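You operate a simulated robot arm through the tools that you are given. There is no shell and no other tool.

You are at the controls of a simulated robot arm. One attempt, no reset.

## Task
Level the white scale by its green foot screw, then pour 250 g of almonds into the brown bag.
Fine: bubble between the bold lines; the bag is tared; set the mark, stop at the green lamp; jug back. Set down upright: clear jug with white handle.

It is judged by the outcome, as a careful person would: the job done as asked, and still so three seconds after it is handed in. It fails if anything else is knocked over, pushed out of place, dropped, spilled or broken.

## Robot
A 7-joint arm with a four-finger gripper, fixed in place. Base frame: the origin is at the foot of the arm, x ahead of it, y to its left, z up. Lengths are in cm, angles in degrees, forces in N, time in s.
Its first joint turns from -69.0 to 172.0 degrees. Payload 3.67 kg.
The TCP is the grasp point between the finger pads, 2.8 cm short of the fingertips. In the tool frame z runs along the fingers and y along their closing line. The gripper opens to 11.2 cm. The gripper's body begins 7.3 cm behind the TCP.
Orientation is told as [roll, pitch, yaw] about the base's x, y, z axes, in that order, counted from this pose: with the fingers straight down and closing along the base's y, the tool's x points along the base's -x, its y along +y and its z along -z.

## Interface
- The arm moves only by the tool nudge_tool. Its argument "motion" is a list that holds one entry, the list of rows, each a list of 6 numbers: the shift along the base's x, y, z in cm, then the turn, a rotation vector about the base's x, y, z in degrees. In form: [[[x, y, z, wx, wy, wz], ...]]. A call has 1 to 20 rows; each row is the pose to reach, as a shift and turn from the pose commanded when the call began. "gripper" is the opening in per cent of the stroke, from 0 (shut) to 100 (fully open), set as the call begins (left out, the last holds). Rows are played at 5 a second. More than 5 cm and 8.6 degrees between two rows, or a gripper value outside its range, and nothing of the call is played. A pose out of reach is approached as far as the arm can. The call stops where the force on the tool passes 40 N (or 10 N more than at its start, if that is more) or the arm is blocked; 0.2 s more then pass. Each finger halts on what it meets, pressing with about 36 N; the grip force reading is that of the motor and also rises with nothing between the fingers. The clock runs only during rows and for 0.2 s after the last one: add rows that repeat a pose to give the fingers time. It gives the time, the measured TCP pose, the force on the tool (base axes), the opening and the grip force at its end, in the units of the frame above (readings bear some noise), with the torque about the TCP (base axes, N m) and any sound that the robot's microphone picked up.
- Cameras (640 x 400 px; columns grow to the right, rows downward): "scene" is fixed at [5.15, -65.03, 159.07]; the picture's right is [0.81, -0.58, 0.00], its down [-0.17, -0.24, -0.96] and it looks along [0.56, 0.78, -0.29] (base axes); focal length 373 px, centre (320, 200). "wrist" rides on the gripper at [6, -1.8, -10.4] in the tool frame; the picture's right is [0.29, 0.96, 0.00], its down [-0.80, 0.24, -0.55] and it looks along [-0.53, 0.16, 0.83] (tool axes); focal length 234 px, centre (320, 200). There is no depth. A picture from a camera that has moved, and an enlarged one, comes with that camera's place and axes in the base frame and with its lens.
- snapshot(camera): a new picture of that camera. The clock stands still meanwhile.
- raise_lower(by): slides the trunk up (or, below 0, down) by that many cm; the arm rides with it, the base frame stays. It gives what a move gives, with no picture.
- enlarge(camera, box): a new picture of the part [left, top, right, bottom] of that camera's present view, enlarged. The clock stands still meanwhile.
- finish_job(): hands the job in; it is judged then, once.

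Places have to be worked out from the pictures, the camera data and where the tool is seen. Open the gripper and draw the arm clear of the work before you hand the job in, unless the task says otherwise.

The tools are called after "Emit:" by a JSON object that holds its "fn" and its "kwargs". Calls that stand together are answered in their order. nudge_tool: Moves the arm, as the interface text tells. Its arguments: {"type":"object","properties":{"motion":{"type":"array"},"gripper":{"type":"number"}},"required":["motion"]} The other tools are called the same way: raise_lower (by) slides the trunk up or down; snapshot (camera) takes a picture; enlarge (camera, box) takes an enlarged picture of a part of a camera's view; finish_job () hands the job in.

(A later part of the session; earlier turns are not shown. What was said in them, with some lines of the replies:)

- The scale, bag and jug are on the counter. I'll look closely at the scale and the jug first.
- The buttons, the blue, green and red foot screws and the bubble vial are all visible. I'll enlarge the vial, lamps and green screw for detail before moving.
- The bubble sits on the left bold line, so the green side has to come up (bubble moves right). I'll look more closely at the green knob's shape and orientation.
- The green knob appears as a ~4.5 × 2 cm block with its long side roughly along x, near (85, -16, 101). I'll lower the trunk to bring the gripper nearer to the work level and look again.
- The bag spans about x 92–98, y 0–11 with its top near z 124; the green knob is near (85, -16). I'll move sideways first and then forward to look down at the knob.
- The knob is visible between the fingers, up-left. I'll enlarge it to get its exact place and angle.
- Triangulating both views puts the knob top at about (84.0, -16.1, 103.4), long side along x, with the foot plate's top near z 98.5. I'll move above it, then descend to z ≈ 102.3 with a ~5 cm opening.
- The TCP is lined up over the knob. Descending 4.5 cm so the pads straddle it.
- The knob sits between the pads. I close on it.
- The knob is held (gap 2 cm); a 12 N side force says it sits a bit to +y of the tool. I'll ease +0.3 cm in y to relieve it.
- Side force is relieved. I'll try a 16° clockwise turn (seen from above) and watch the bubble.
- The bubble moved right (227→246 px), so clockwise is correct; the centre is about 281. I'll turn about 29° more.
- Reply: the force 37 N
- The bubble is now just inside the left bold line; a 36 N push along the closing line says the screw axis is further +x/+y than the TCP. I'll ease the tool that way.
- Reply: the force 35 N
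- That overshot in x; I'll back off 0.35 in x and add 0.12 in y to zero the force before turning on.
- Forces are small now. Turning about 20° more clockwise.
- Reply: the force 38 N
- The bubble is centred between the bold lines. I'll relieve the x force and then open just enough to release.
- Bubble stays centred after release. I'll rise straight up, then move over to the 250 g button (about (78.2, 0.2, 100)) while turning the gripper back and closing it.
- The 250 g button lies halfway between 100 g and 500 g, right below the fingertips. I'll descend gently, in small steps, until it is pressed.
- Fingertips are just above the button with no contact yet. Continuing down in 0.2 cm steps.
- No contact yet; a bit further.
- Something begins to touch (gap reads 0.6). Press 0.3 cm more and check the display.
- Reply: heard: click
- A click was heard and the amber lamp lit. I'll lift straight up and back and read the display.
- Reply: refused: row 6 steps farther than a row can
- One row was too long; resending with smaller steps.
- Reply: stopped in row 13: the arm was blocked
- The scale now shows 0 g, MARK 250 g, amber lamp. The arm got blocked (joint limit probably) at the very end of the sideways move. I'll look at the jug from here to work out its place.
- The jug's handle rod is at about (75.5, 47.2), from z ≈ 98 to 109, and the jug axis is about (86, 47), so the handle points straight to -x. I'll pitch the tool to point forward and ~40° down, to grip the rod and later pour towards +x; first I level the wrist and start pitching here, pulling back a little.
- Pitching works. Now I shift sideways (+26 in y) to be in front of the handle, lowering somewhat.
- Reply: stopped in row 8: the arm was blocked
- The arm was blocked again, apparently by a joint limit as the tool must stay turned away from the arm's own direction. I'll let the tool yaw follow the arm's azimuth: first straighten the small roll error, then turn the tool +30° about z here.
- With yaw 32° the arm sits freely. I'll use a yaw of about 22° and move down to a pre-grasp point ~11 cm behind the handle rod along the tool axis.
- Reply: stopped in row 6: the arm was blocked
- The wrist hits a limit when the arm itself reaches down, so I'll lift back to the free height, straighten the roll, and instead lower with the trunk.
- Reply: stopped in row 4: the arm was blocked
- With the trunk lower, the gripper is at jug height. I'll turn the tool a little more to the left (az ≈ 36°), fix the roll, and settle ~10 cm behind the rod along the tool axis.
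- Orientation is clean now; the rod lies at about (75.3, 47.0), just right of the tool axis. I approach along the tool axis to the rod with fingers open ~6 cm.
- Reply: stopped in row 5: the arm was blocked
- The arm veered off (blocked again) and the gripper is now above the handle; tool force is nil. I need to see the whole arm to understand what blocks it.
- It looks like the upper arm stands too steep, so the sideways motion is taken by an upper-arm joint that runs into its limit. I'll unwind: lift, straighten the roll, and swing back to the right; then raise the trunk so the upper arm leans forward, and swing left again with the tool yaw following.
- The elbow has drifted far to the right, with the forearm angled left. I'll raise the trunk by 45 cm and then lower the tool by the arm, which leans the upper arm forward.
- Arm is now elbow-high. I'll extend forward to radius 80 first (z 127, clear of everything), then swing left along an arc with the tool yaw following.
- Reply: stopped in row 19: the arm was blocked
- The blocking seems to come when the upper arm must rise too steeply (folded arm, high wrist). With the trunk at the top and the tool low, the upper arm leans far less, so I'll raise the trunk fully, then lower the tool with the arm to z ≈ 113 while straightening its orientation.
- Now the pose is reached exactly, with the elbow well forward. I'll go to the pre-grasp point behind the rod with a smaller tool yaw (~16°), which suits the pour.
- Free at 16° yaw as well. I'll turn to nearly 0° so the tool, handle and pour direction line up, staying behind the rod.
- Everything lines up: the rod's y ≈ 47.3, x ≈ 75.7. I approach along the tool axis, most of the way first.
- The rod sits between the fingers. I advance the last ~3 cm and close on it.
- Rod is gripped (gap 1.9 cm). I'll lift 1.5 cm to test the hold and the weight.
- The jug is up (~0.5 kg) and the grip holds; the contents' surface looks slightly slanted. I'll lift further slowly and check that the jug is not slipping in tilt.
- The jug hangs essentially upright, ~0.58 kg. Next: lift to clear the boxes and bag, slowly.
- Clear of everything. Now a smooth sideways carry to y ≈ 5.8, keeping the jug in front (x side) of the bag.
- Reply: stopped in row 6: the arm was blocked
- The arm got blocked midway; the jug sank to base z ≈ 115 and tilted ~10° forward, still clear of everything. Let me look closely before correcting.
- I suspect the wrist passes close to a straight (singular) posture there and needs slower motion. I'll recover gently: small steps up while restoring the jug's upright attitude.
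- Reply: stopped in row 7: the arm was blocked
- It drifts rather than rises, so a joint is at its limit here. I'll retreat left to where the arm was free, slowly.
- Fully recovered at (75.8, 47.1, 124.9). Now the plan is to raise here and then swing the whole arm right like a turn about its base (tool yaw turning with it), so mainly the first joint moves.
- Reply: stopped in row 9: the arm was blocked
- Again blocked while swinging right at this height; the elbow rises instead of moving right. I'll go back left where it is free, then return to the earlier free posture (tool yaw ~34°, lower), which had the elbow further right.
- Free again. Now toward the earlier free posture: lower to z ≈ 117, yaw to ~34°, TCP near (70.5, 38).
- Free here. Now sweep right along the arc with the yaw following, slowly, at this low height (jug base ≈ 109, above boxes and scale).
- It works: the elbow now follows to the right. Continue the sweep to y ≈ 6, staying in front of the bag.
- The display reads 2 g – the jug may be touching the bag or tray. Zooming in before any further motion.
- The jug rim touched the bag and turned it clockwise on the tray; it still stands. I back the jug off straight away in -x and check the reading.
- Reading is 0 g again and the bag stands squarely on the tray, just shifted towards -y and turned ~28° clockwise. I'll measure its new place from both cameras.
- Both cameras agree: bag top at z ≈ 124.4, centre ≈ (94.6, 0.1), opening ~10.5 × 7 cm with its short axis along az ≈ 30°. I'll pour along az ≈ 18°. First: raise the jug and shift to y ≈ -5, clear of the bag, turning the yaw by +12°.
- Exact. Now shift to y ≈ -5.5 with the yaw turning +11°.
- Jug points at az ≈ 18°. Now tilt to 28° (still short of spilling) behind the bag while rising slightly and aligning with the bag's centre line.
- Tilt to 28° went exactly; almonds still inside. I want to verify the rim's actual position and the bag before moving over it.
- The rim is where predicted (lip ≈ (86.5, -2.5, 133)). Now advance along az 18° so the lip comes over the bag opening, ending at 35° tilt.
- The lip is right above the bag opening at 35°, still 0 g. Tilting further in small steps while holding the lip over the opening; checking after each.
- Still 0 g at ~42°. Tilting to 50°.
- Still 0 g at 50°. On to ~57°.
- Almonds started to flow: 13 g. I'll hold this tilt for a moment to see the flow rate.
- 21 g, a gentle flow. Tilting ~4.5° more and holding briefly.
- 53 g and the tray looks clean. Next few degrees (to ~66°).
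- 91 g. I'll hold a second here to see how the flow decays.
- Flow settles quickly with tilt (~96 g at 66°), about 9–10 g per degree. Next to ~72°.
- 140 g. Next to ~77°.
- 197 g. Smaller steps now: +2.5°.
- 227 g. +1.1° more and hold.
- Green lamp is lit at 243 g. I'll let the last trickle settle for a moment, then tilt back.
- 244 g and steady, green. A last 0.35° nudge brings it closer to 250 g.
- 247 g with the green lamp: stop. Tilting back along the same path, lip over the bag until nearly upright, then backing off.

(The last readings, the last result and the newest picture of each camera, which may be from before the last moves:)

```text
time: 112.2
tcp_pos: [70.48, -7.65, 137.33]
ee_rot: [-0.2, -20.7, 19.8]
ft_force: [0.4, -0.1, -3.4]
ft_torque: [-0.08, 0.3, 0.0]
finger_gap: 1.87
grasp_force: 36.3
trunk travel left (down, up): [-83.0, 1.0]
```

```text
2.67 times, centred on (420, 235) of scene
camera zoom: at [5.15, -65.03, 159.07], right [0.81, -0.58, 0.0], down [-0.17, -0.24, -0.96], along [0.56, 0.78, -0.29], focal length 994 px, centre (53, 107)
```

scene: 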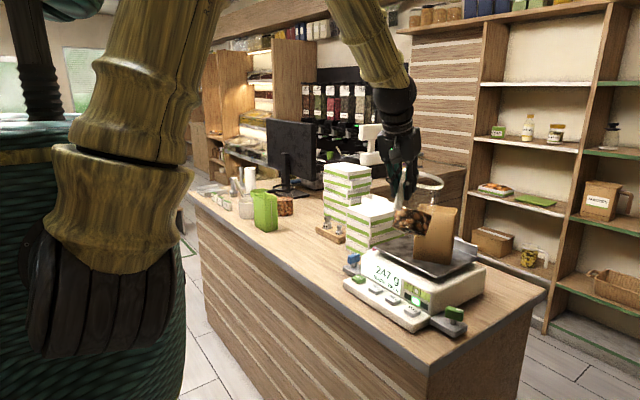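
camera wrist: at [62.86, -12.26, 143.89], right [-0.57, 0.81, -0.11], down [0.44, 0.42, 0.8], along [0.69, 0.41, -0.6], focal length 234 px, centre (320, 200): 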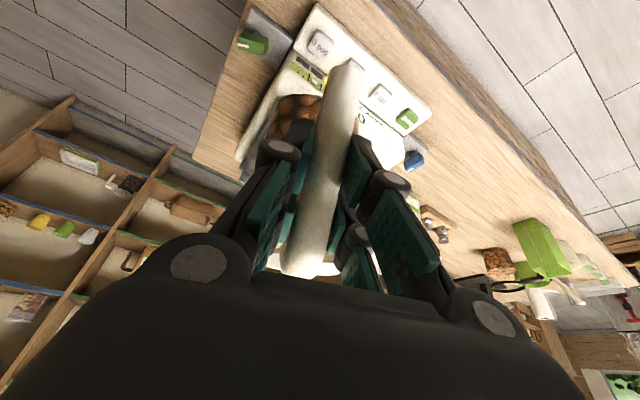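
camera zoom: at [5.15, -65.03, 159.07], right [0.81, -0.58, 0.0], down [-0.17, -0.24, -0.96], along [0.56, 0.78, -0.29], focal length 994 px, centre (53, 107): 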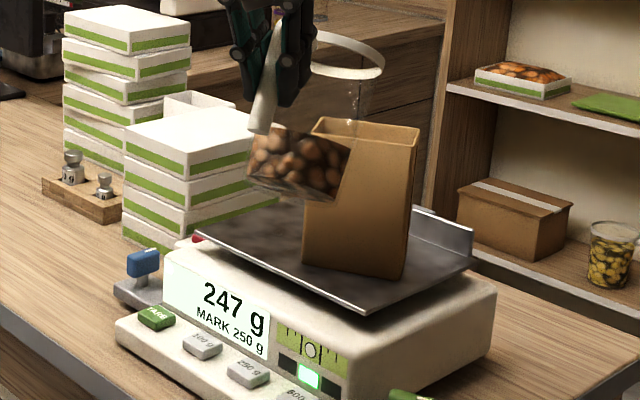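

247 g holds with green lamp. Now make the jug upright and retrace: back to y ≈ 8 first.

Emit:
{"fn": "nudge_tool", "kwargs": {"motion": [[[0, 0.3, -0.5, 1.2, -3.7, 0], [0, 0.6, -1, 2.4, -7.4, 0], [0, 0.9, -1.5, 3.6, -11.2, 0], [0, 1.2, -2, 4.9, -15, 0], [0, 1.5, -2.5, 6.1, -18.7, 0], [0, 1.8, -3, 7.3, -22.4, 0], [0, 2.1, -3.5, 8.5, -26.2, 0], [0, 2.1, -4, 8.5, -26.2, 0], [0, 2.1, -4, 8.5, -26.2, 0]]]}}

Emit:
{"fn": "snapshot", "kwargs": {"camera": "scene"}}

```text
time: 114.2
tcp_pos: [70.49, -5.42, 133.31]
ee_rot: [-1.5, -48.2, 20.3]
ft_force: [-0.6, 0.8, -3.4]
ft_torque: [-0.13, 0.36, 0.02]
finger_gap: 1.88
grasp_force: 36.0
trunk travel left (down, up): [-83.0, 1.0]
```

```text
taken
```

scene: 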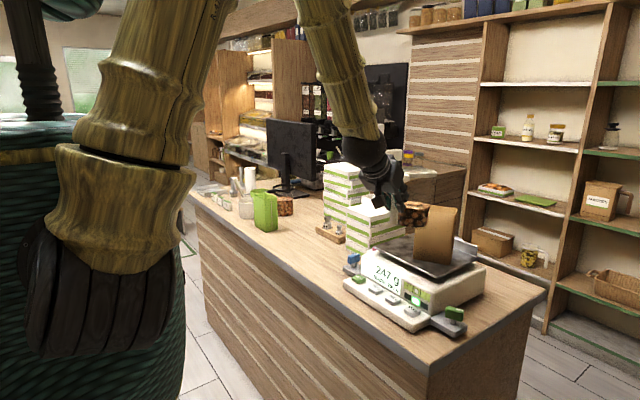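

The elbow is high again, so I'll lower the tool as I go left to make the upper arm lean forward as before. First back to y ≈ 8, z ≈ 125.

Emit:
{"fn": "nudge_tool", "kwargs": {"motion": [[[0, 1.5, -0.8, 0, 0, -1.3], [0, 3, -1.6, 0, 0, -2.6], [0, 4.5, -2.4, 0, 0, -3.9], [0, 6, -3.2, 0, 0, -5.2], [0, 7.5, -4, 0, 0, -6.5], [0, 9, -4.8, 0, 0, -7.8], [0, 10.5, -5.6, 0, 0, -9.1], [0, 12, -6.5, 0, 0, -10.4], [0, 13.2, -7.5, 0, 0, -11.5], [0, 13.2, -8.5, 0, 0, -11.5], [0, 13.2, -8.5, 0, 0, -11.5]]]}}

Emit:
{"fn": "snapshot", "kwargs": {"camera": "scene"}}

```text
time: 116.8
tcp_pos: [71.9, 6.55, 129.58]
ee_rot: [8.3, -49.9, -0.8]
ft_force: [0.6, -0.6, -3.4]
ft_torque: [-0.03, 0.33, -0.01]
finger_gap: 1.86
grasp_force: 36.1
trunk travel left (down, up): [-83.0, 1.0]
stopped in row 11: the arm was blocked; the commanded pose is now the measured one
```

```text
taken
```

scene: 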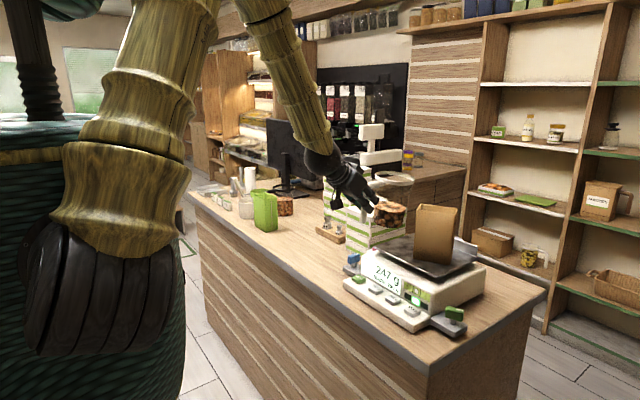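

Blocked again in this high-elbow posture. Since the jug is now only about a third full, it can safely be carried tilted forward with the tool pointing down, which suits the arm better. First step back right and fix the roll, then tilt forward ~45°.

Emit:
{"fn": "nudge_tool", "kwargs": {"motion": [[[-0.3, -1.5, 0.6, -1.3, -0.2, 1.1], [-0.6, -3, 1.2, -2.6, -0.5, 2.2], [-0.9, -4.5, 1.8, -4, -0.7, 3.4], [-1.2, -6, 2.4, -5.3, -0.9, 4.5], [-1.2, -6, 2.4, -5.3, -0.9, 4.5]]]}}

Emit:
{"fn": "nudge_tool", "kwargs": {"motion": [[[0, 0, 0.3, -0.9, 5, 0], [0, 0, 0.6, -1.8, 10, 0], [0, 0, 1, -2.7, 15, 0], [0, 0, 1.4, -3.5, 20, 0], [0, 0, 1.8, -4.4, 25, 0], [0, 0, 2.2, -5.3, 30, 0], [0, 0, 2.6, -6.2, 35, 0], [0, 0, 3, -7, 40, 0], [0, 0, 3.3, -7.9, 45, 0], [0, 0, 3.3, -7.9, 45, 0]]]}}

Emit:
{"fn": "snapshot", "kwargs": {"camera": "scene"}}

```text
time: 118.0
tcp_pos: [70.6, 0.5, 131.84]
ee_rot: [-0.5, -50.2, 10.5]
ft_force: [-0.3, 0.7, -3.7]
ft_torque: [-0.05, 0.39, -0.04]
finger_gap: 1.91
grasp_force: 36.1
trunk travel left (down, up): [-83.0, 1.0]
```

```text
time: 120.2
tcp_pos: [70.57, 0.66, 135.14]
ee_rot: [0.0, -4.5, 10.3]
ft_force: [0.9, 0.3, -4.1]
ft_torque: [-0.06, 0.23, 0.0]
finger_gap: 1.9
grasp_force: 35.8
trunk travel left (down, up): [-83.0, 1.0]
```

```text
taken
```

scene: 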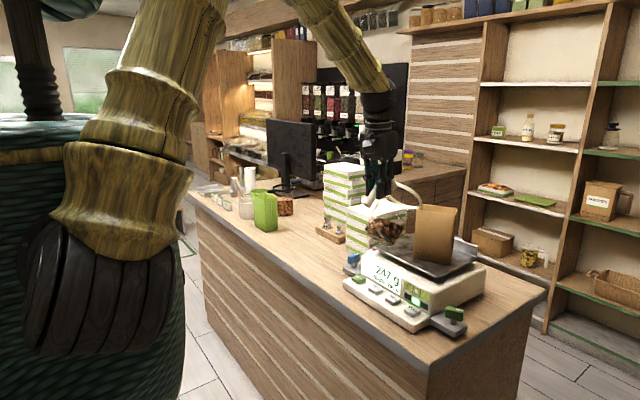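

Tool now points almost straight down, jug tilted ~43°, nothing spilling. Sweep left with the yaw following, in steps.

Emit:
{"fn": "nudge_tool", "kwargs": {"motion": [[[0, 1, 0, 0, 0, 0.7], [0, 3, 0, 0, 0, 2], [0, 5, 0, 0, 0, 3.2], [0, 7, 0, 0, 0, 4.5], [0, 9, 0, 0, 0, 5.7], [0, 11, 0, 0, 0, 7], [0.5, 13, 0, 0, 0, 8.2], [1, 15, 0, 0, 0, 9.5], [1.5, 17, 0, 0, 0, 10.7], [2, 19, 0, 0, 0, 12], [2, 19, 0, 0, 0, 12]]]}}

Emit:
{"fn": "snapshot", "kwargs": {"camera": "scene"}}

```text
time: 122.8
tcp_pos: [73.9, 17.46, 139.54]
ee_rot: [3.3, -7.2, 20.1]
ft_force: [1.0, -0.5, -3.1]
ft_torque: [-0.09, 0.21, 0.02]
finger_gap: 1.9
grasp_force: 36.3
trunk travel left (down, up): [-83.0, 1.0]
stopped in row 11: the arm was blocked; the commanded pose is now the measured one
```

```text
taken
```

scene: 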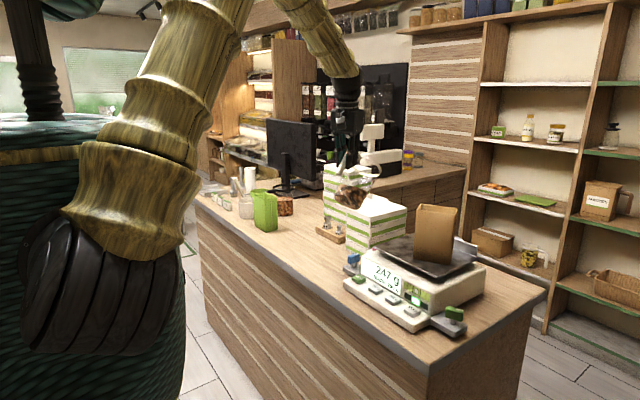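

Blocked again with the upper arm standing steep. Reaching further out should let it lean forward; I'll extend outwards (+8 x) at a safe height, slowly.

Emit:
{"fn": "nudge_tool", "kwargs": {"motion": [[[1, 0, -0.3, -0.8, 0.5, 0], [2, 0.2, -0.6, -1.6, 1, 0], [3, 0.4, -1, -2.4, 1.5, 0], [4, 0.6, -1.4, -3.2, 2, 0], [5, 0.8, -1.8, -3.2, 2.5, 0], [6, 1, -2.2, -3.2, 2.7, 0], [7, 1.3, -2.6, -3.2, 2.7, 0], [8, 1.6, -3, -3.2, 2.7, 0], [8, 1.6, -3, -3.2, 2.7, 0]]]}}

Emit:
{"fn": "snapshot", "kwargs": {"camera": "scene"}}

```text
time: 124.8
tcp_pos: [82.72, 17.74, 137.42]
ee_rot: [2.7, -4.1, 19.2]
ft_force: [0.3, -0.1, -3.3]
ft_torque: [-0.1, 0.16, -0.01]
finger_gap: 1.91
grasp_force: 36.2
trunk travel left (down, up): [-83.0, 1.0]
```

```text
taken
```

scene: 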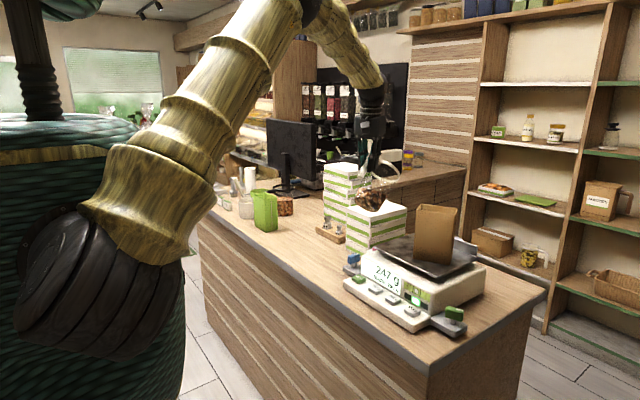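

The upper arm leans forward again. Continue left along an outer arc, staying high.

Emit:
{"fn": "nudge_tool", "kwargs": {"motion": [[[-0.2, 1.5, 0, 0, 0, 1], [-0.5, 3, 0, 0, 0, 2], [-0.9, 4.5, 0, 0, 0, 3], [-1.3, 6, 0, 0, 0, 4], [-1.7, 7.5, 0, 0, 0, 5], [-2.2, 9, 0, 0, 0, 6], [-2.7, 10.5, 0, 0, 0, 7], [-3.2, 12, 0, 0, 0, 8], [-3.2, 12, 0, 0, 0, 8]]]}}

Emit:
{"fn": "snapshot", "kwargs": {"camera": "scene"}}

```text
time: 127.0
tcp_pos: [81.79, 26.49, 138.82]
ee_rot: [4.4, -4.5, 24.6]
ft_force: [1.0, 0.0, -3.1]
ft_torque: [-0.14, 0.21, -0.01]
finger_gap: 1.89
grasp_force: 36.0
trunk travel left (down, up): [-83.0, 1.0]
stopped in row 9: the arm was blocked; the commanded pose is now the measured one
```

```text
taken
```

scene: 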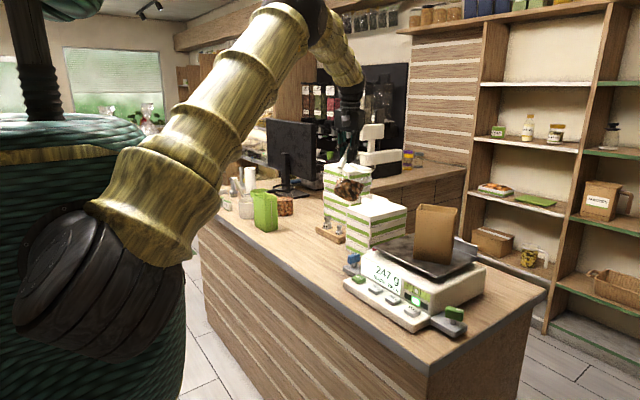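

Progress; the posture improves the further I go. Continue left and somewhat lower, straightening the small roll.

Emit:
{"fn": "nudge_tool", "kwargs": {"motion": [[[0, 0.5, -0.8, -0.8, 0, 0], [0, 1, -1.6, -1.6, 0, 0], [-0.2, 2, -2.4, -2.4, 0, 0.5], [-0.5, 3, -3.2, -3.2, 0, 1], [-0.8, 4, -4, -4, 0, 1.5], [-1.1, 5, -4.5, -4, 0, 2], [-1.4, 6, -5, -4, 0, 2.5], [-1.8, 7, -5, -4, 0, 3], [-1.8, 7, -5, -4, 0, 3]]]}}

Emit:
{"fn": "snapshot", "kwargs": {"camera": "scene"}}

```text
time: 129.2
tcp_pos: [81.91, 31.3, 135.18]
ee_rot: [2.5, -3.4, 25.8]
ft_force: [0.8, 0.7, -3.4]
ft_torque: [-0.12, 0.19, 0.0]
finger_gap: 1.92
grasp_force: 36.1
trunk travel left (down, up): [-83.0, 1.0]
stopped in row 9: the arm was blocked; the commanded pose is now the measured one
```

```text
taken
```

scene: 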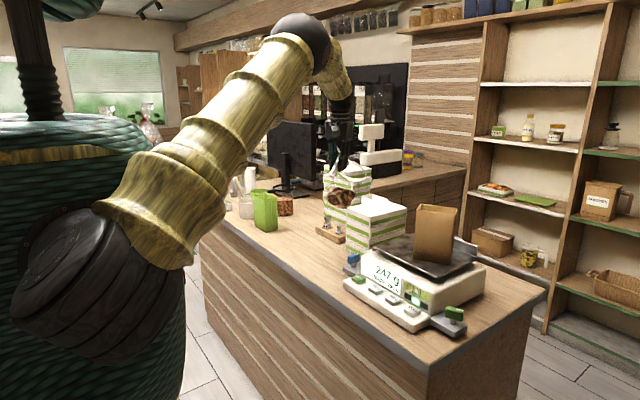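

Nearly there; the elbow posture is like the earlier free one. Continue toward (77, 39, 129).

Emit:
{"fn": "nudge_tool", "kwargs": {"motion": [[[-0.4, 0.5, -0.7, -0.5, 0, 0], [-0.9, 1.2, -1.4, -1, 0, 0.3], [-1.4, 2.1, -2.1, -1.5, 0, 0.6], [-2, 3, -2.8, -2, 0, 1], [-2.6, 4, -3.5, -2.2, 0, 1.4], [-3.2, 5, -4.2, -2.2, 0, 1.8], [-3.8, 6, -5, -2.2, 0, 2.2], [-4.5, 7, -5.7, -2.2, 0, 2.6], [-4.9, 7.7, -6.3, -2.2, 0, 3], [-4.9, 7.7, -6.3, -2.2, 0, 3]]]}}

Emit:
{"fn": "snapshot", "kwargs": {"camera": "scene"}}

```text
time: 131.4
tcp_pos: [76.78, 39.2, 128.92]
ee_rot: [0.3, -2.5, 29.2]
ft_force: [-0.2, -0.5, -3.5]
ft_torque: [-0.1, 0.18, 0.01]
finger_gap: 1.9
grasp_force: 36.1
trunk travel left (down, up): [-83.0, 1.0]
```

```text
taken
```

scene: 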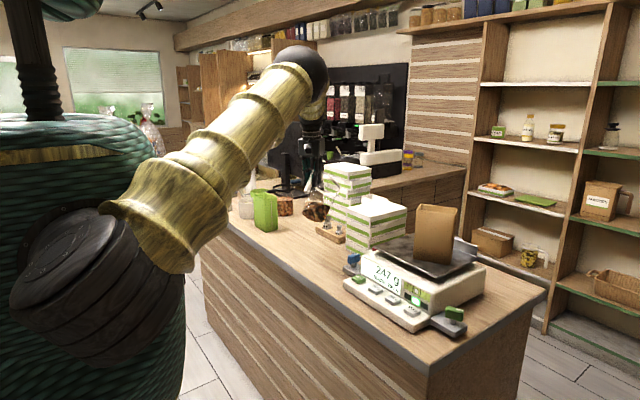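

Free and exact at (76.8, 39.2, 128.9). Now bring the jug upright again (−45°) while easing back a little.

Emit:
{"fn": "nudge_tool", "kwargs": {"motion": [[[-0.4, 0.2, -0.5, 2.2, -4.5, 0], [-0.8, 0.4, -1, 4.5, -9, 0], [-1.2, 0.6, -1.5, 6.7, -13.6, 0], [-1.6, 0.8, -2, 9, -18.1, 0], [-2, 1, -2.5, 11.2, -22.6, 0], [-2.4, 1.2, -3, 13.4, -27.2, 0], [-2.8, 1.4, -3.5, 15.7, -31.7, 0], [-3.2, 1.6, -4, 18, -36.2, 0], [-3.6, 1.8, -4.5, 20.2, -40.8, 0], [-3.6, 1.8, -4.5, 20.2, -40.8, 0]]]}}

Emit:
{"fn": "snapshot", "kwargs": {"camera": "scene"}}

Emit:
{"fn": "snapshot", "kwargs": {"camera": "wrist"}}

```text
time: 132.7
tcp_pos: [74.25, 38.43, 117.5]
ee_rot: [4.1, -22.9, 25.3]
ft_force: [0.2, -0.1, -3.6]
ft_torque: [-0.16, 0.26, -0.02]
finger_gap: 1.9
grasp_force: 35.7
trunk travel left (down, up): [-83.0, 1.0]
stopped in row 6: the arm was blocked; the commanded pose is now the measured one
```

```text
taken
```

scene: 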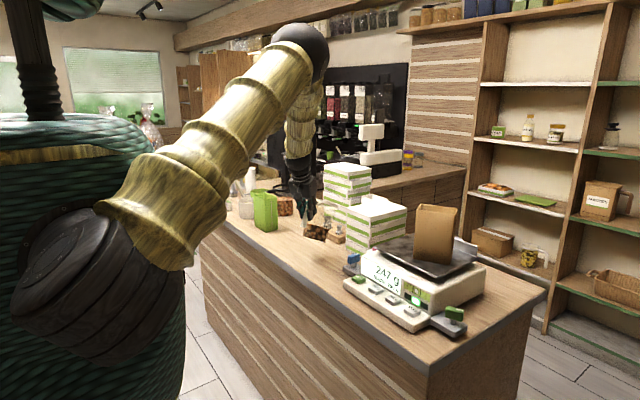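

```text
taken
camera wrist: at [66.83, 32.1, 124.82], right [-0.67, 0.74, -0.05], down [0.38, 0.4, 0.84], along [0.64, 0.54, -0.55], focal length 234 px, centre (320, 200)
```

wrist: 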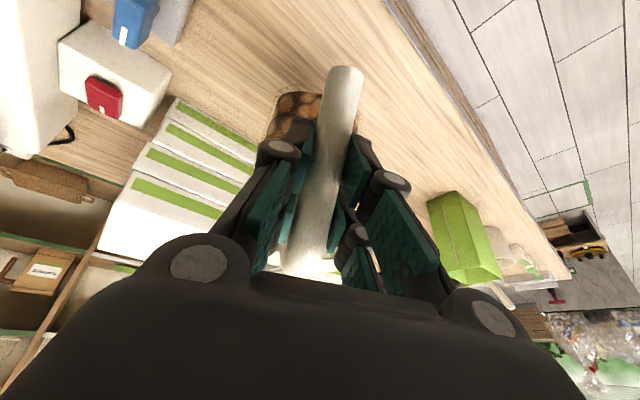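

It got blocked and sank to z ≈ 117 with ~25° tilt left. Let me check the clearance to the weights box.

Emit:
{"fn": "enlarge", "kwargs": {"camera": "scene", "box": [260, 140, 400, 270]}}

```text
3.08 times, centred on (330, 205) of scene
camera zoom: at [5.15, -65.03, 159.07], right [0.81, -0.58, 0.0], down [-0.17, -0.24, -0.96], along [0.56, 0.78, -0.29], focal length 1146 px, centre (289, 185)
```

zoom: 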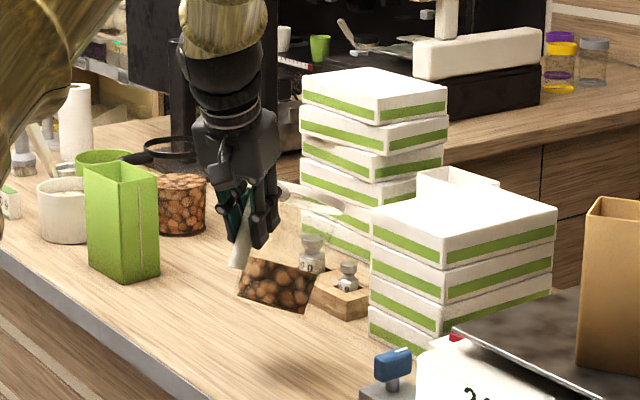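

Clear of the weights (they're further back). I'll move left and up a bit with the yaw turning back toward 0, which earlier gave the free posture.

Emit:
{"fn": "nudge_tool", "kwargs": {"motion": [[[0, 0.8, 0.5, -0.5, 1, -1], [0, 1.8, 1, -1, 2, -2.5], [0, 2.8, 1.5, -1.5, 3, -4], [0, 3.8, 2, -2, 3.5, -5.5], [0.2, 4.8, 2.5, -2.5, 4, -7], [0.4, 5.8, 3, -2.5, 4, -8.5], [0.6, 6.8, 3.5, -2.5, 4, -10], [0.8, 7.8, 4, -2.5, 4, -12], [0.8, 8.2, 4, -2.5, 4, -13], [0.8, 8.2, 4, -2.5, 4, -13]]]}}

Emit:
{"fn": "snapshot", "kwargs": {"camera": "scene"}}

```text
time: 134.9
tcp_pos: [74.91, 46.85, 121.68]
ee_rot: [2.9, -18.4, 13.1]
ft_force: [0.1, -0.6, -4.0]
ft_torque: [-0.11, 0.27, 0.02]
finger_gap: 1.88
grasp_force: 35.9
trunk travel left (down, up): [-83.0, 1.0]
```

```text
taken
```

scene: 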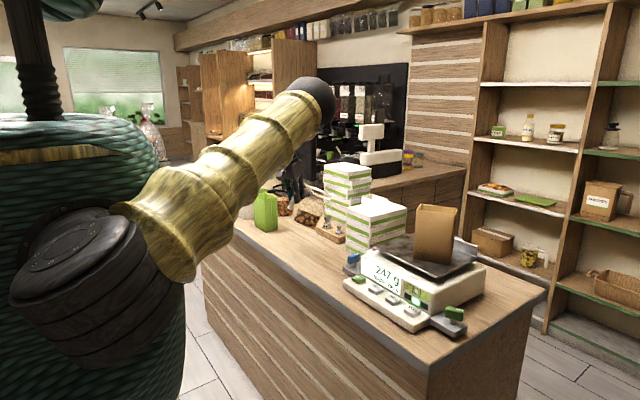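

Free again at (74.9, 46.9, 121.7). Now yaw back to ~2° and then tilt upright.

Emit:
{"fn": "nudge_tool", "kwargs": {"motion": [[[0.2, 0, 0, 0, 0, -3], [0.4, 0.1, 0, 0, 0, -6], [0.6, 0.2, 0, 0, 0, -9], [0.8, 0.2, 0, 0, 0, -11.2], [0.8, 0.2, 0, 0, 0, -11.2]]]}}

Emit:
{"fn": "nudge_tool", "kwargs": {"motion": [[[0, 0, 0, 0.1, -3.5, 0], [0, 0, 0, 0.2, -7, 0], [0, 0, 0, 0.3, -10.5, 0], [0, 0, 0, 0.4, -14, 0], [0, 0, 0, 0.5, -17.5, 0], [0, 0, 0, 0.6, -21, 0], [0, 0, 0, 0.8, -25, 0], [0, 0, 0, 1, -29.5, 0], [0, 0, 0, 1, -29.5, 0]]]}}

Emit:
{"fn": "snapshot", "kwargs": {"camera": "scene"}}

Emit:
{"fn": "enlarge", "kwargs": {"camera": "scene", "box": [260, 140, 400, 270]}}

```text
time: 136.1
tcp_pos: [75.71, 47.07, 121.58]
ee_rot: [2.8, -18.5, 1.8]
ft_force: [0.6, 0.9, -3.7]
ft_torque: [-0.03, 0.32, -0.02]
finger_gap: 1.89
grasp_force: 36.6
trunk travel left (down, up): [-83.0, 1.0]
```

```text
time: 138.1
tcp_pos: [75.73, 47.04, 121.73]
ee_rot: [2.8, -47.9, 2.0]
ft_force: [0.6, 0.2, -2.8]
ft_torque: [0.0, 0.41, -0.03]
finger_gap: 1.89
grasp_force: 36.6
trunk travel left (down, up): [-83.0, 1.0]
```

```text
taken
```

scene: 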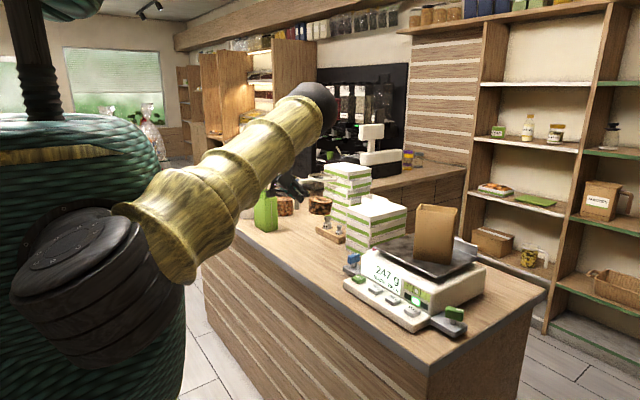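

```text
3.08 times, centred on (330, 205) of scene
camera zoom: at [5.15, -65.03, 159.07], right [0.81, -0.58, 0.0], down [-0.17, -0.24, -0.96], along [0.56, 0.78, -0.29], focal length 1146 px, centre (289, 185)
```

zoom: 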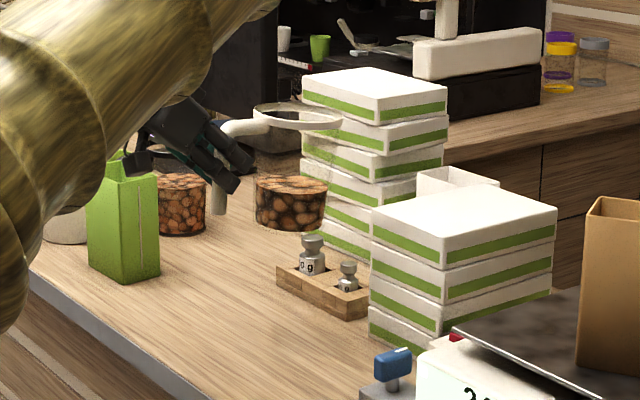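

Upright and right over its original spot. Small roll fix, then lower toward the counter.

Emit:
{"fn": "nudge_tool", "kwargs": {"motion": [[[0, 0, 0, -1.2, 0, -1.3], [0, 0, -1, -2.4, 0, -2.6], [0, 0, -3, -2.4, 0, -2.6], [0, 0, -5, -2.4, 0, -2.6], [0, 0, -7, -2.4, 0, -2.6], [0, 0, -9, -2.4, 0, -2.6], [0.1, 0, -11, -2.4, 0, -2.6], [0.1, 0, -13, -2.4, 0, -2.6], [0.1, 0, -14.5, -2.4, 0, -2.6], [0.1, 0, -15.5, -2.4, 0, -2.6], [0.1, 0, -15.5, -2.4, 0, -2.6]]]}}

Emit:
{"fn": "enlarge", "kwargs": {"camera": "scene", "box": [270, 180, 370, 265]}}

Emit:
{"fn": "snapshot", "kwargs": {"camera": "wrist"}}

```text
time: 140.5
tcp_pos: [75.79, 47.13, 106.21]
ee_rot: [-0.8, -47.8, 1.9]
ft_force: [-0.4, 0.2, -4.5]
ft_torque: [-0.02, 0.37, -0.02]
finger_gap: 1.93
grasp_force: 35.8
trunk travel left (down, up): [-83.0, 1.0]
```

```text
4.71 times, centred on (320, 222) of scene
camera zoom: at [5.15, -65.03, 159.07], right [0.81, -0.58, 0.0], down [-0.17, -0.24, -0.96], along [0.56, 0.78, -0.29], focal length 1754 px, centre (320, 94)
```

zoom: 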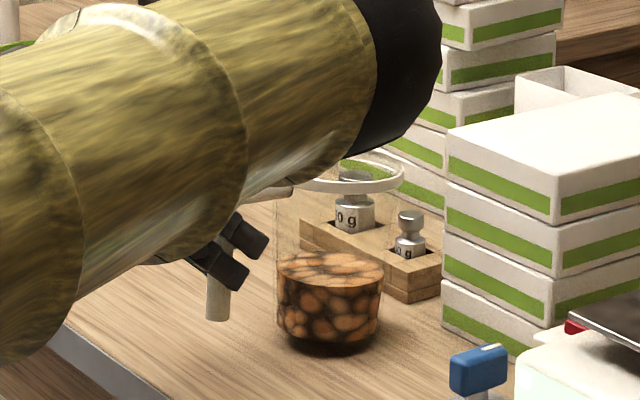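

```text
taken
camera wrist: at [64.17, 45.06, 108.82], right [-0.22, 0.95, -0.22], down [0.12, 0.25, 0.96], along [0.97, 0.18, -0.17], focal length 234 px, centre (320, 200)
```

wrist: 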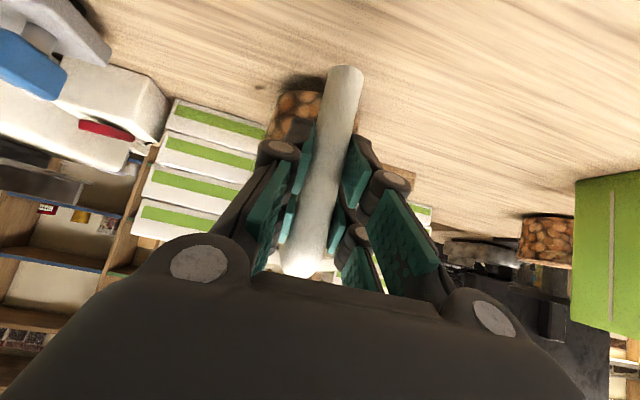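

About 1.9 cm above the resting height. Lowering in fine steps and watching the force.

Emit:
{"fn": "nudge_tool", "kwargs": {"motion": [[[0, 0, -0.4, 0, 0, 0], [0, 0, -0.8, 0, 0, 0], [0, 0, -1.2, 0, 0, 0], [0, 0, -1.5, 0, 0, 0], [0, 0, -1.5, 0, 0, 0]]]}}

Emit:
{"fn": "enlarge", "kwargs": {"camera": "scene", "box": [270, 180, 370, 265]}}

```text
time: 141.7
tcp_pos: [75.79, 47.17, 104.83]
ee_rot: [-0.7, -47.8, 1.9]
ft_force: [-3.4, -1.0, 7.2]
ft_torque: [0.13, -0.85, 0.04]
finger_gap: 1.88
grasp_force: 36.0
trunk travel left (down, up): [-83.0, 1.0]
```

```text
4.71 times, centred on (320, 222) of scene
camera zoom: at [5.15, -65.03, 159.07], right [0.81, -0.58, 0.0], down [-0.17, -0.24, -0.96], along [0.56, 0.78, -0.29], focal length 1754 px, centre (320, 94)
```

zoom: 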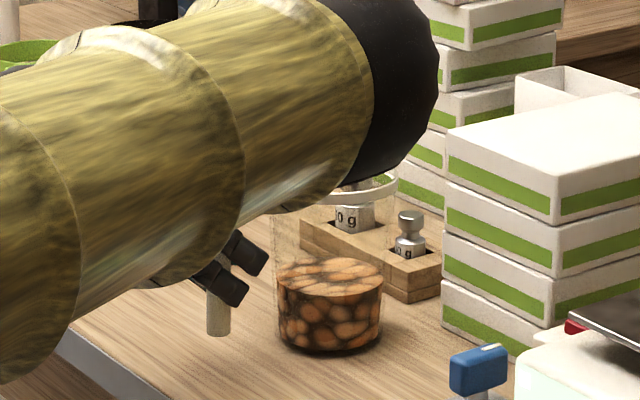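

The front of the base touches first (jug drooped ~2°). I'll pitch the tool back ~2° and lower the last few mm so it sits flat.

Emit:
{"fn": "nudge_tool", "kwargs": {"motion": [[[0, 0, 0, 0, -1, 0], [0, 0, -0.1, 0, -2, 0], [0, 0, -0.25, 0, -2.3, 0], [0, 0, -0.25, 0, -2.3, 0]]]}}

Emit:
{"fn": "enlarge", "kwargs": {"camera": "scene", "box": [270, 180, 370, 265]}}

```text
time: 142.7
tcp_pos: [75.87, 46.96, 104.46]
ee_rot: [-0.8, -50.1, 2.0]
ft_force: [-0.9, 0.2, -3.7]
ft_torque: [0.0, 0.35, -0.03]
finger_gap: 1.87
grasp_force: 35.9
trunk travel left (down, up): [-83.0, 1.0]
```

```text
4.71 times, centred on (320, 222) of scene
camera zoom: at [5.15, -65.03, 159.07], right [0.81, -0.58, 0.0], down [-0.17, -0.24, -0.96], along [0.56, 0.78, -0.29], focal length 1754 px, centre (320, 94)
```

zoom: 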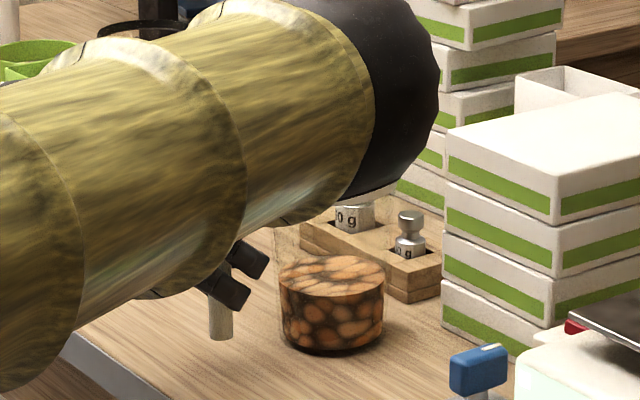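

Now it hangs free just above the counter; lower a bit more.

Emit:
{"fn": "nudge_tool", "kwargs": {"motion": [[[0, 0, -0.1, 0, 0, 0], [0, 0, -0.2, 0, 0, 0], [0, 0, -0.2, 0, 0, 0]]]}}

```text
time: 143.5
tcp_pos: [75.8, 47.17, 104.35]
ee_rot: [-0.9, -50.2, 2.1]
ft_force: [0.4, -0.3, -0.6]
ft_torque: [0.07, 0.13, -0.01]
finger_gap: 1.86
grasp_force: 35.7
trunk travel left (down, up): [-83.0, 1.0]
```

Weight is almost fully on the counter with little torque, so it sits flat. A touch more (0.08 cm), then open gently.

Emit:
{"fn": "nudge_tool", "kwargs": {"motion": [[[0, 0, -0.08, 0, 0, 0], [0, 0, -0.08, 0, 0, 0]]]}}

Emit:
{"fn": "nudge_tool", "kwargs": {"motion": [[[0, 0, 0, 0, 0, 0], [0, 0, 0, 0, 0, 0], [0, 0, 0, 0, 0, 0]]], "gripper": 50}}

Emit:
{"fn": "enlarge", "kwargs": {"camera": "scene", "box": [270, 180, 370, 265]}}

Emit:
{"fn": "snapshot", "kwargs": {"camera": "wrist"}}

```text
time: 144.1
tcp_pos: [75.8, 47.15, 104.27]
ee_rot: [-0.8, -50.2, 2.0]
ft_force: [4.1, 1.1, 6.0]
ft_torque: [0.32, -0.65, 0.06]
finger_gap: 1.88
grasp_force: 36.1
trunk travel left (down, up): [-83.0, 1.0]
```

```text
time: 144.9
tcp_pos: [75.84, 47.18, 104.14]
ee_rot: [-0.8, -50.2, 2.0]
ft_force: [-0.1, 0.4, -0.9]
ft_torque: [0.03, 0.01, 0.01]
finger_gap: 5.61
grasp_force: 0.1
trunk travel left (down, up): [-83.0, 1.0]
```

```text
4.71 times, centred on (320, 222) of scene
camera zoom: at [5.15, -65.03, 159.07], right [0.81, -0.58, 0.0], down [-0.17, -0.24, -0.96], along [0.56, 0.78, -0.29], focal length 1754 px, centre (320, 94)
```

zoom: 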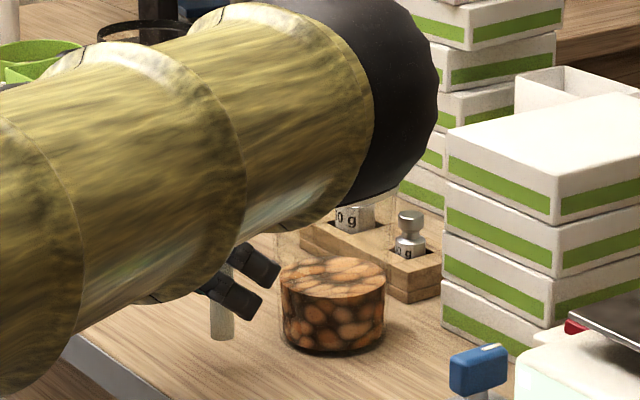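

```text
taken
camera wrist: at [64.01, 45.03, 106.31], right [-0.21, 0.95, -0.23], down [0.08, 0.25, 0.96], along [0.97, 0.18, -0.13], focal length 234 px, centre (320, 200)
```

wrist: 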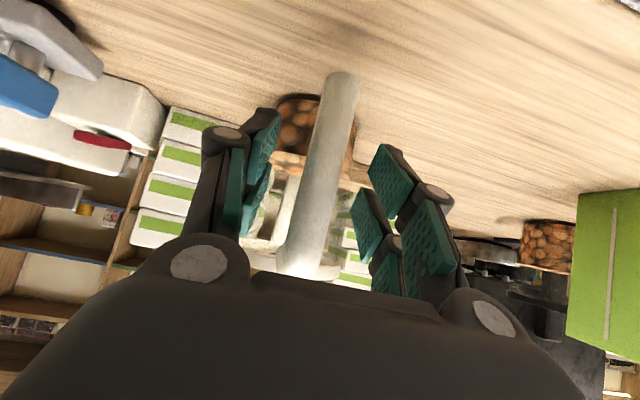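

Released, jug standing. I back straight out along the tool axis.

Emit:
{"fn": "nudge_tool", "kwargs": {"motion": [[[-1, 0, 0.85, 0, 0, 0], [-2.5, -0.1, 2.1, 0, 0, 0], [-4, -0.1, 3.4, 0, 0, 0], [-5.5, -0.1, 4.7, 0, 0, 0], [-7, -0.2, 6, 0, 0, 0], [-7.8, -0.2, 7.5, 0, 0, 0], [-7.8, -0.2, 7.5, 0, 0, 0]]]}}

Emit:
{"fn": "snapshot", "kwargs": {"camera": "scene"}}

Emit:
{"fn": "snapshot", "kwargs": {"camera": "wrist"}}

```text
time: 146.5
tcp_pos: [68.04, 46.92, 111.66]
ee_rot: [-1.0, -50.1, 2.1]
ft_force: [-0.7, 0.8, 0.5]
ft_torque: [0.01, 0.04, 0.02]
finger_gap: 5.59
grasp_force: 0.1
trunk travel left (down, up): [-83.0, 1.0]
```

```text
taken
```

scene: 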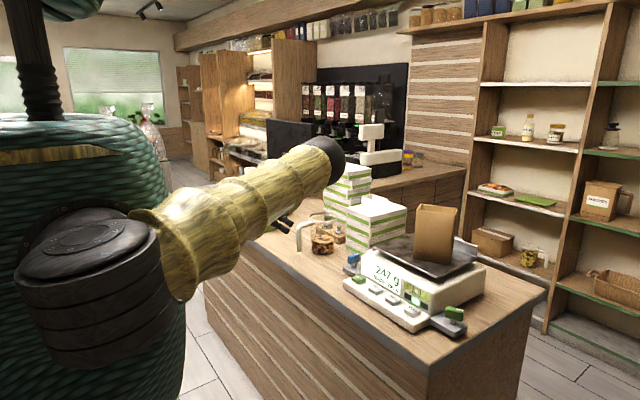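

```text
taken
camera wrist: at [56.2, 44.84, 113.8], right [-0.21, 0.95, -0.23], down [0.08, 0.25, 0.96], along [0.98, 0.18, -0.13], focal length 234 px, centre (320, 200)
```

wrist: 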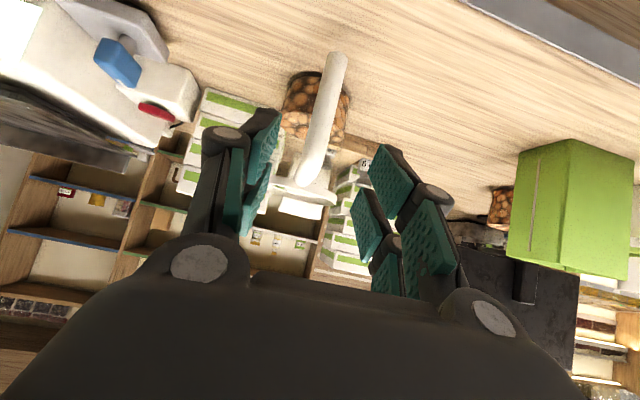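

Jug is back in place, upright. I'll raise the arm clear and then inspect everything closely.

Emit:
{"fn": "nudge_tool", "kwargs": {"motion": [[[0, 0, 2, 0, 0, 0], [0, 0, 5, 0, 0, 0], [0, 0, 8, 0, 0, 0], [0, 0, 11, 0, 0, 0], [0, 0, 14, 0, 0, 0], [0, 0, 14, 0, 0, 0]]]}}

Emit:
{"fn": "enlarge", "kwargs": {"camera": "scene", "box": [340, 190, 490, 340]}}

Emit:
{"fn": "enlarge", "kwargs": {"camera": "scene", "box": [260, 150, 400, 280]}}

Emit:
{"fn": "enlarge", "kwargs": {"camera": "scene", "box": [400, 275, 440, 310]}}

```text
time: 147.9
tcp_pos: [68.22, 46.99, 125.62]
ee_rot: [-0.9, -50.1, 2.1]
ft_force: [0.0, 0.2, 0.2]
ft_torque: [-0.02, -0.01, -0.02]
finger_gap: 5.61
grasp_force: 0.1
trunk travel left (down, up): [-83.0, 1.0]
```

```text
2.67 times, centred on (415, 265) of scene
camera zoom: at [5.15, -65.03, 159.07], right [0.81, -0.58, 0.0], down [-0.17, -0.24, -0.96], along [0.56, 0.78, -0.29], focal length 994 px, centre (67, 27)
```

zoom: 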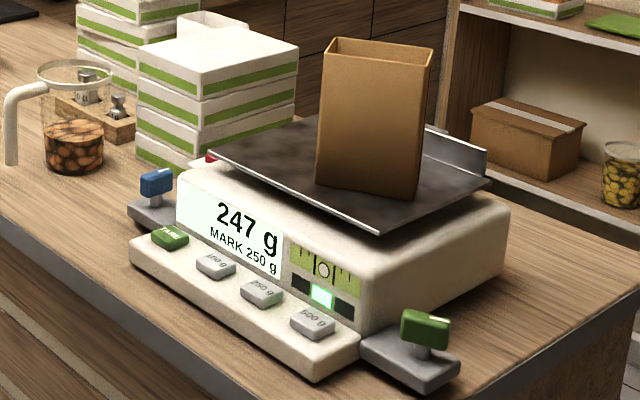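

```text
3.08 times, centred on (330, 215) of scene
camera zoom: at [5.15, -65.03, 159.07], right [0.81, -0.58, 0.0], down [-0.17, -0.24, -0.96], along [0.56, 0.78, -0.29], focal length 1146 px, centre (289, 154)
```

zoom: 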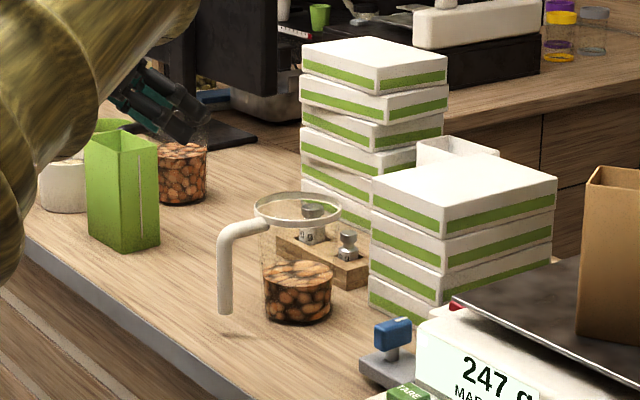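

```text
11.43 times, centred on (420, 292) of scene
camera zoom: at [5.15, -65.03, 159.07], right [0.81, -0.58, 0.0], down [-0.17, -0.24, -0.96], along [0.56, 0.78, -0.29], focal length 4258 px, centre (-823, -857)
```

zoom: 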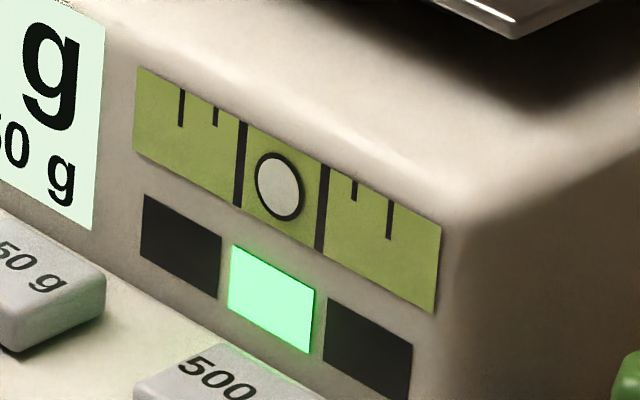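

The level bubble is centred, and the scale shows 247 g with the green lamp lit. The bag stands upright on the pan, slightly turned. The jug is upright in its original place, no almonds are spilled, and the gripper is open and clear. Handing the job in.

Emit:
{"fn": "finish_job", "kwargs": {}}

```text
The job is handed in.
```

I levelled the scale and poured almonds into the brown bag, and the job is handed in. The display reads 247 g against the 250 g mark.

- **Level:** I turned the green foot screw clockwise, and the bubble sits centred between the bold lines.
- **Pour:** The bag was already tared at 0 g. I set the mark to 250 g and stopped with the green lamp lit. I saw no spilled almonds.
- **Jug:** The clear jug with the white handle is back in its original spot, standing upright.
- **Bag was bumped:** While carrying the jug over, its rim touched the bag. This shifted the bag about 4.5 cm and turned it roughly 28° on the tray. It stayed upright and fully on the tray, and the reading went back to 0 g before I poured. I did not move it back.

The gripper is open and clear of the work.
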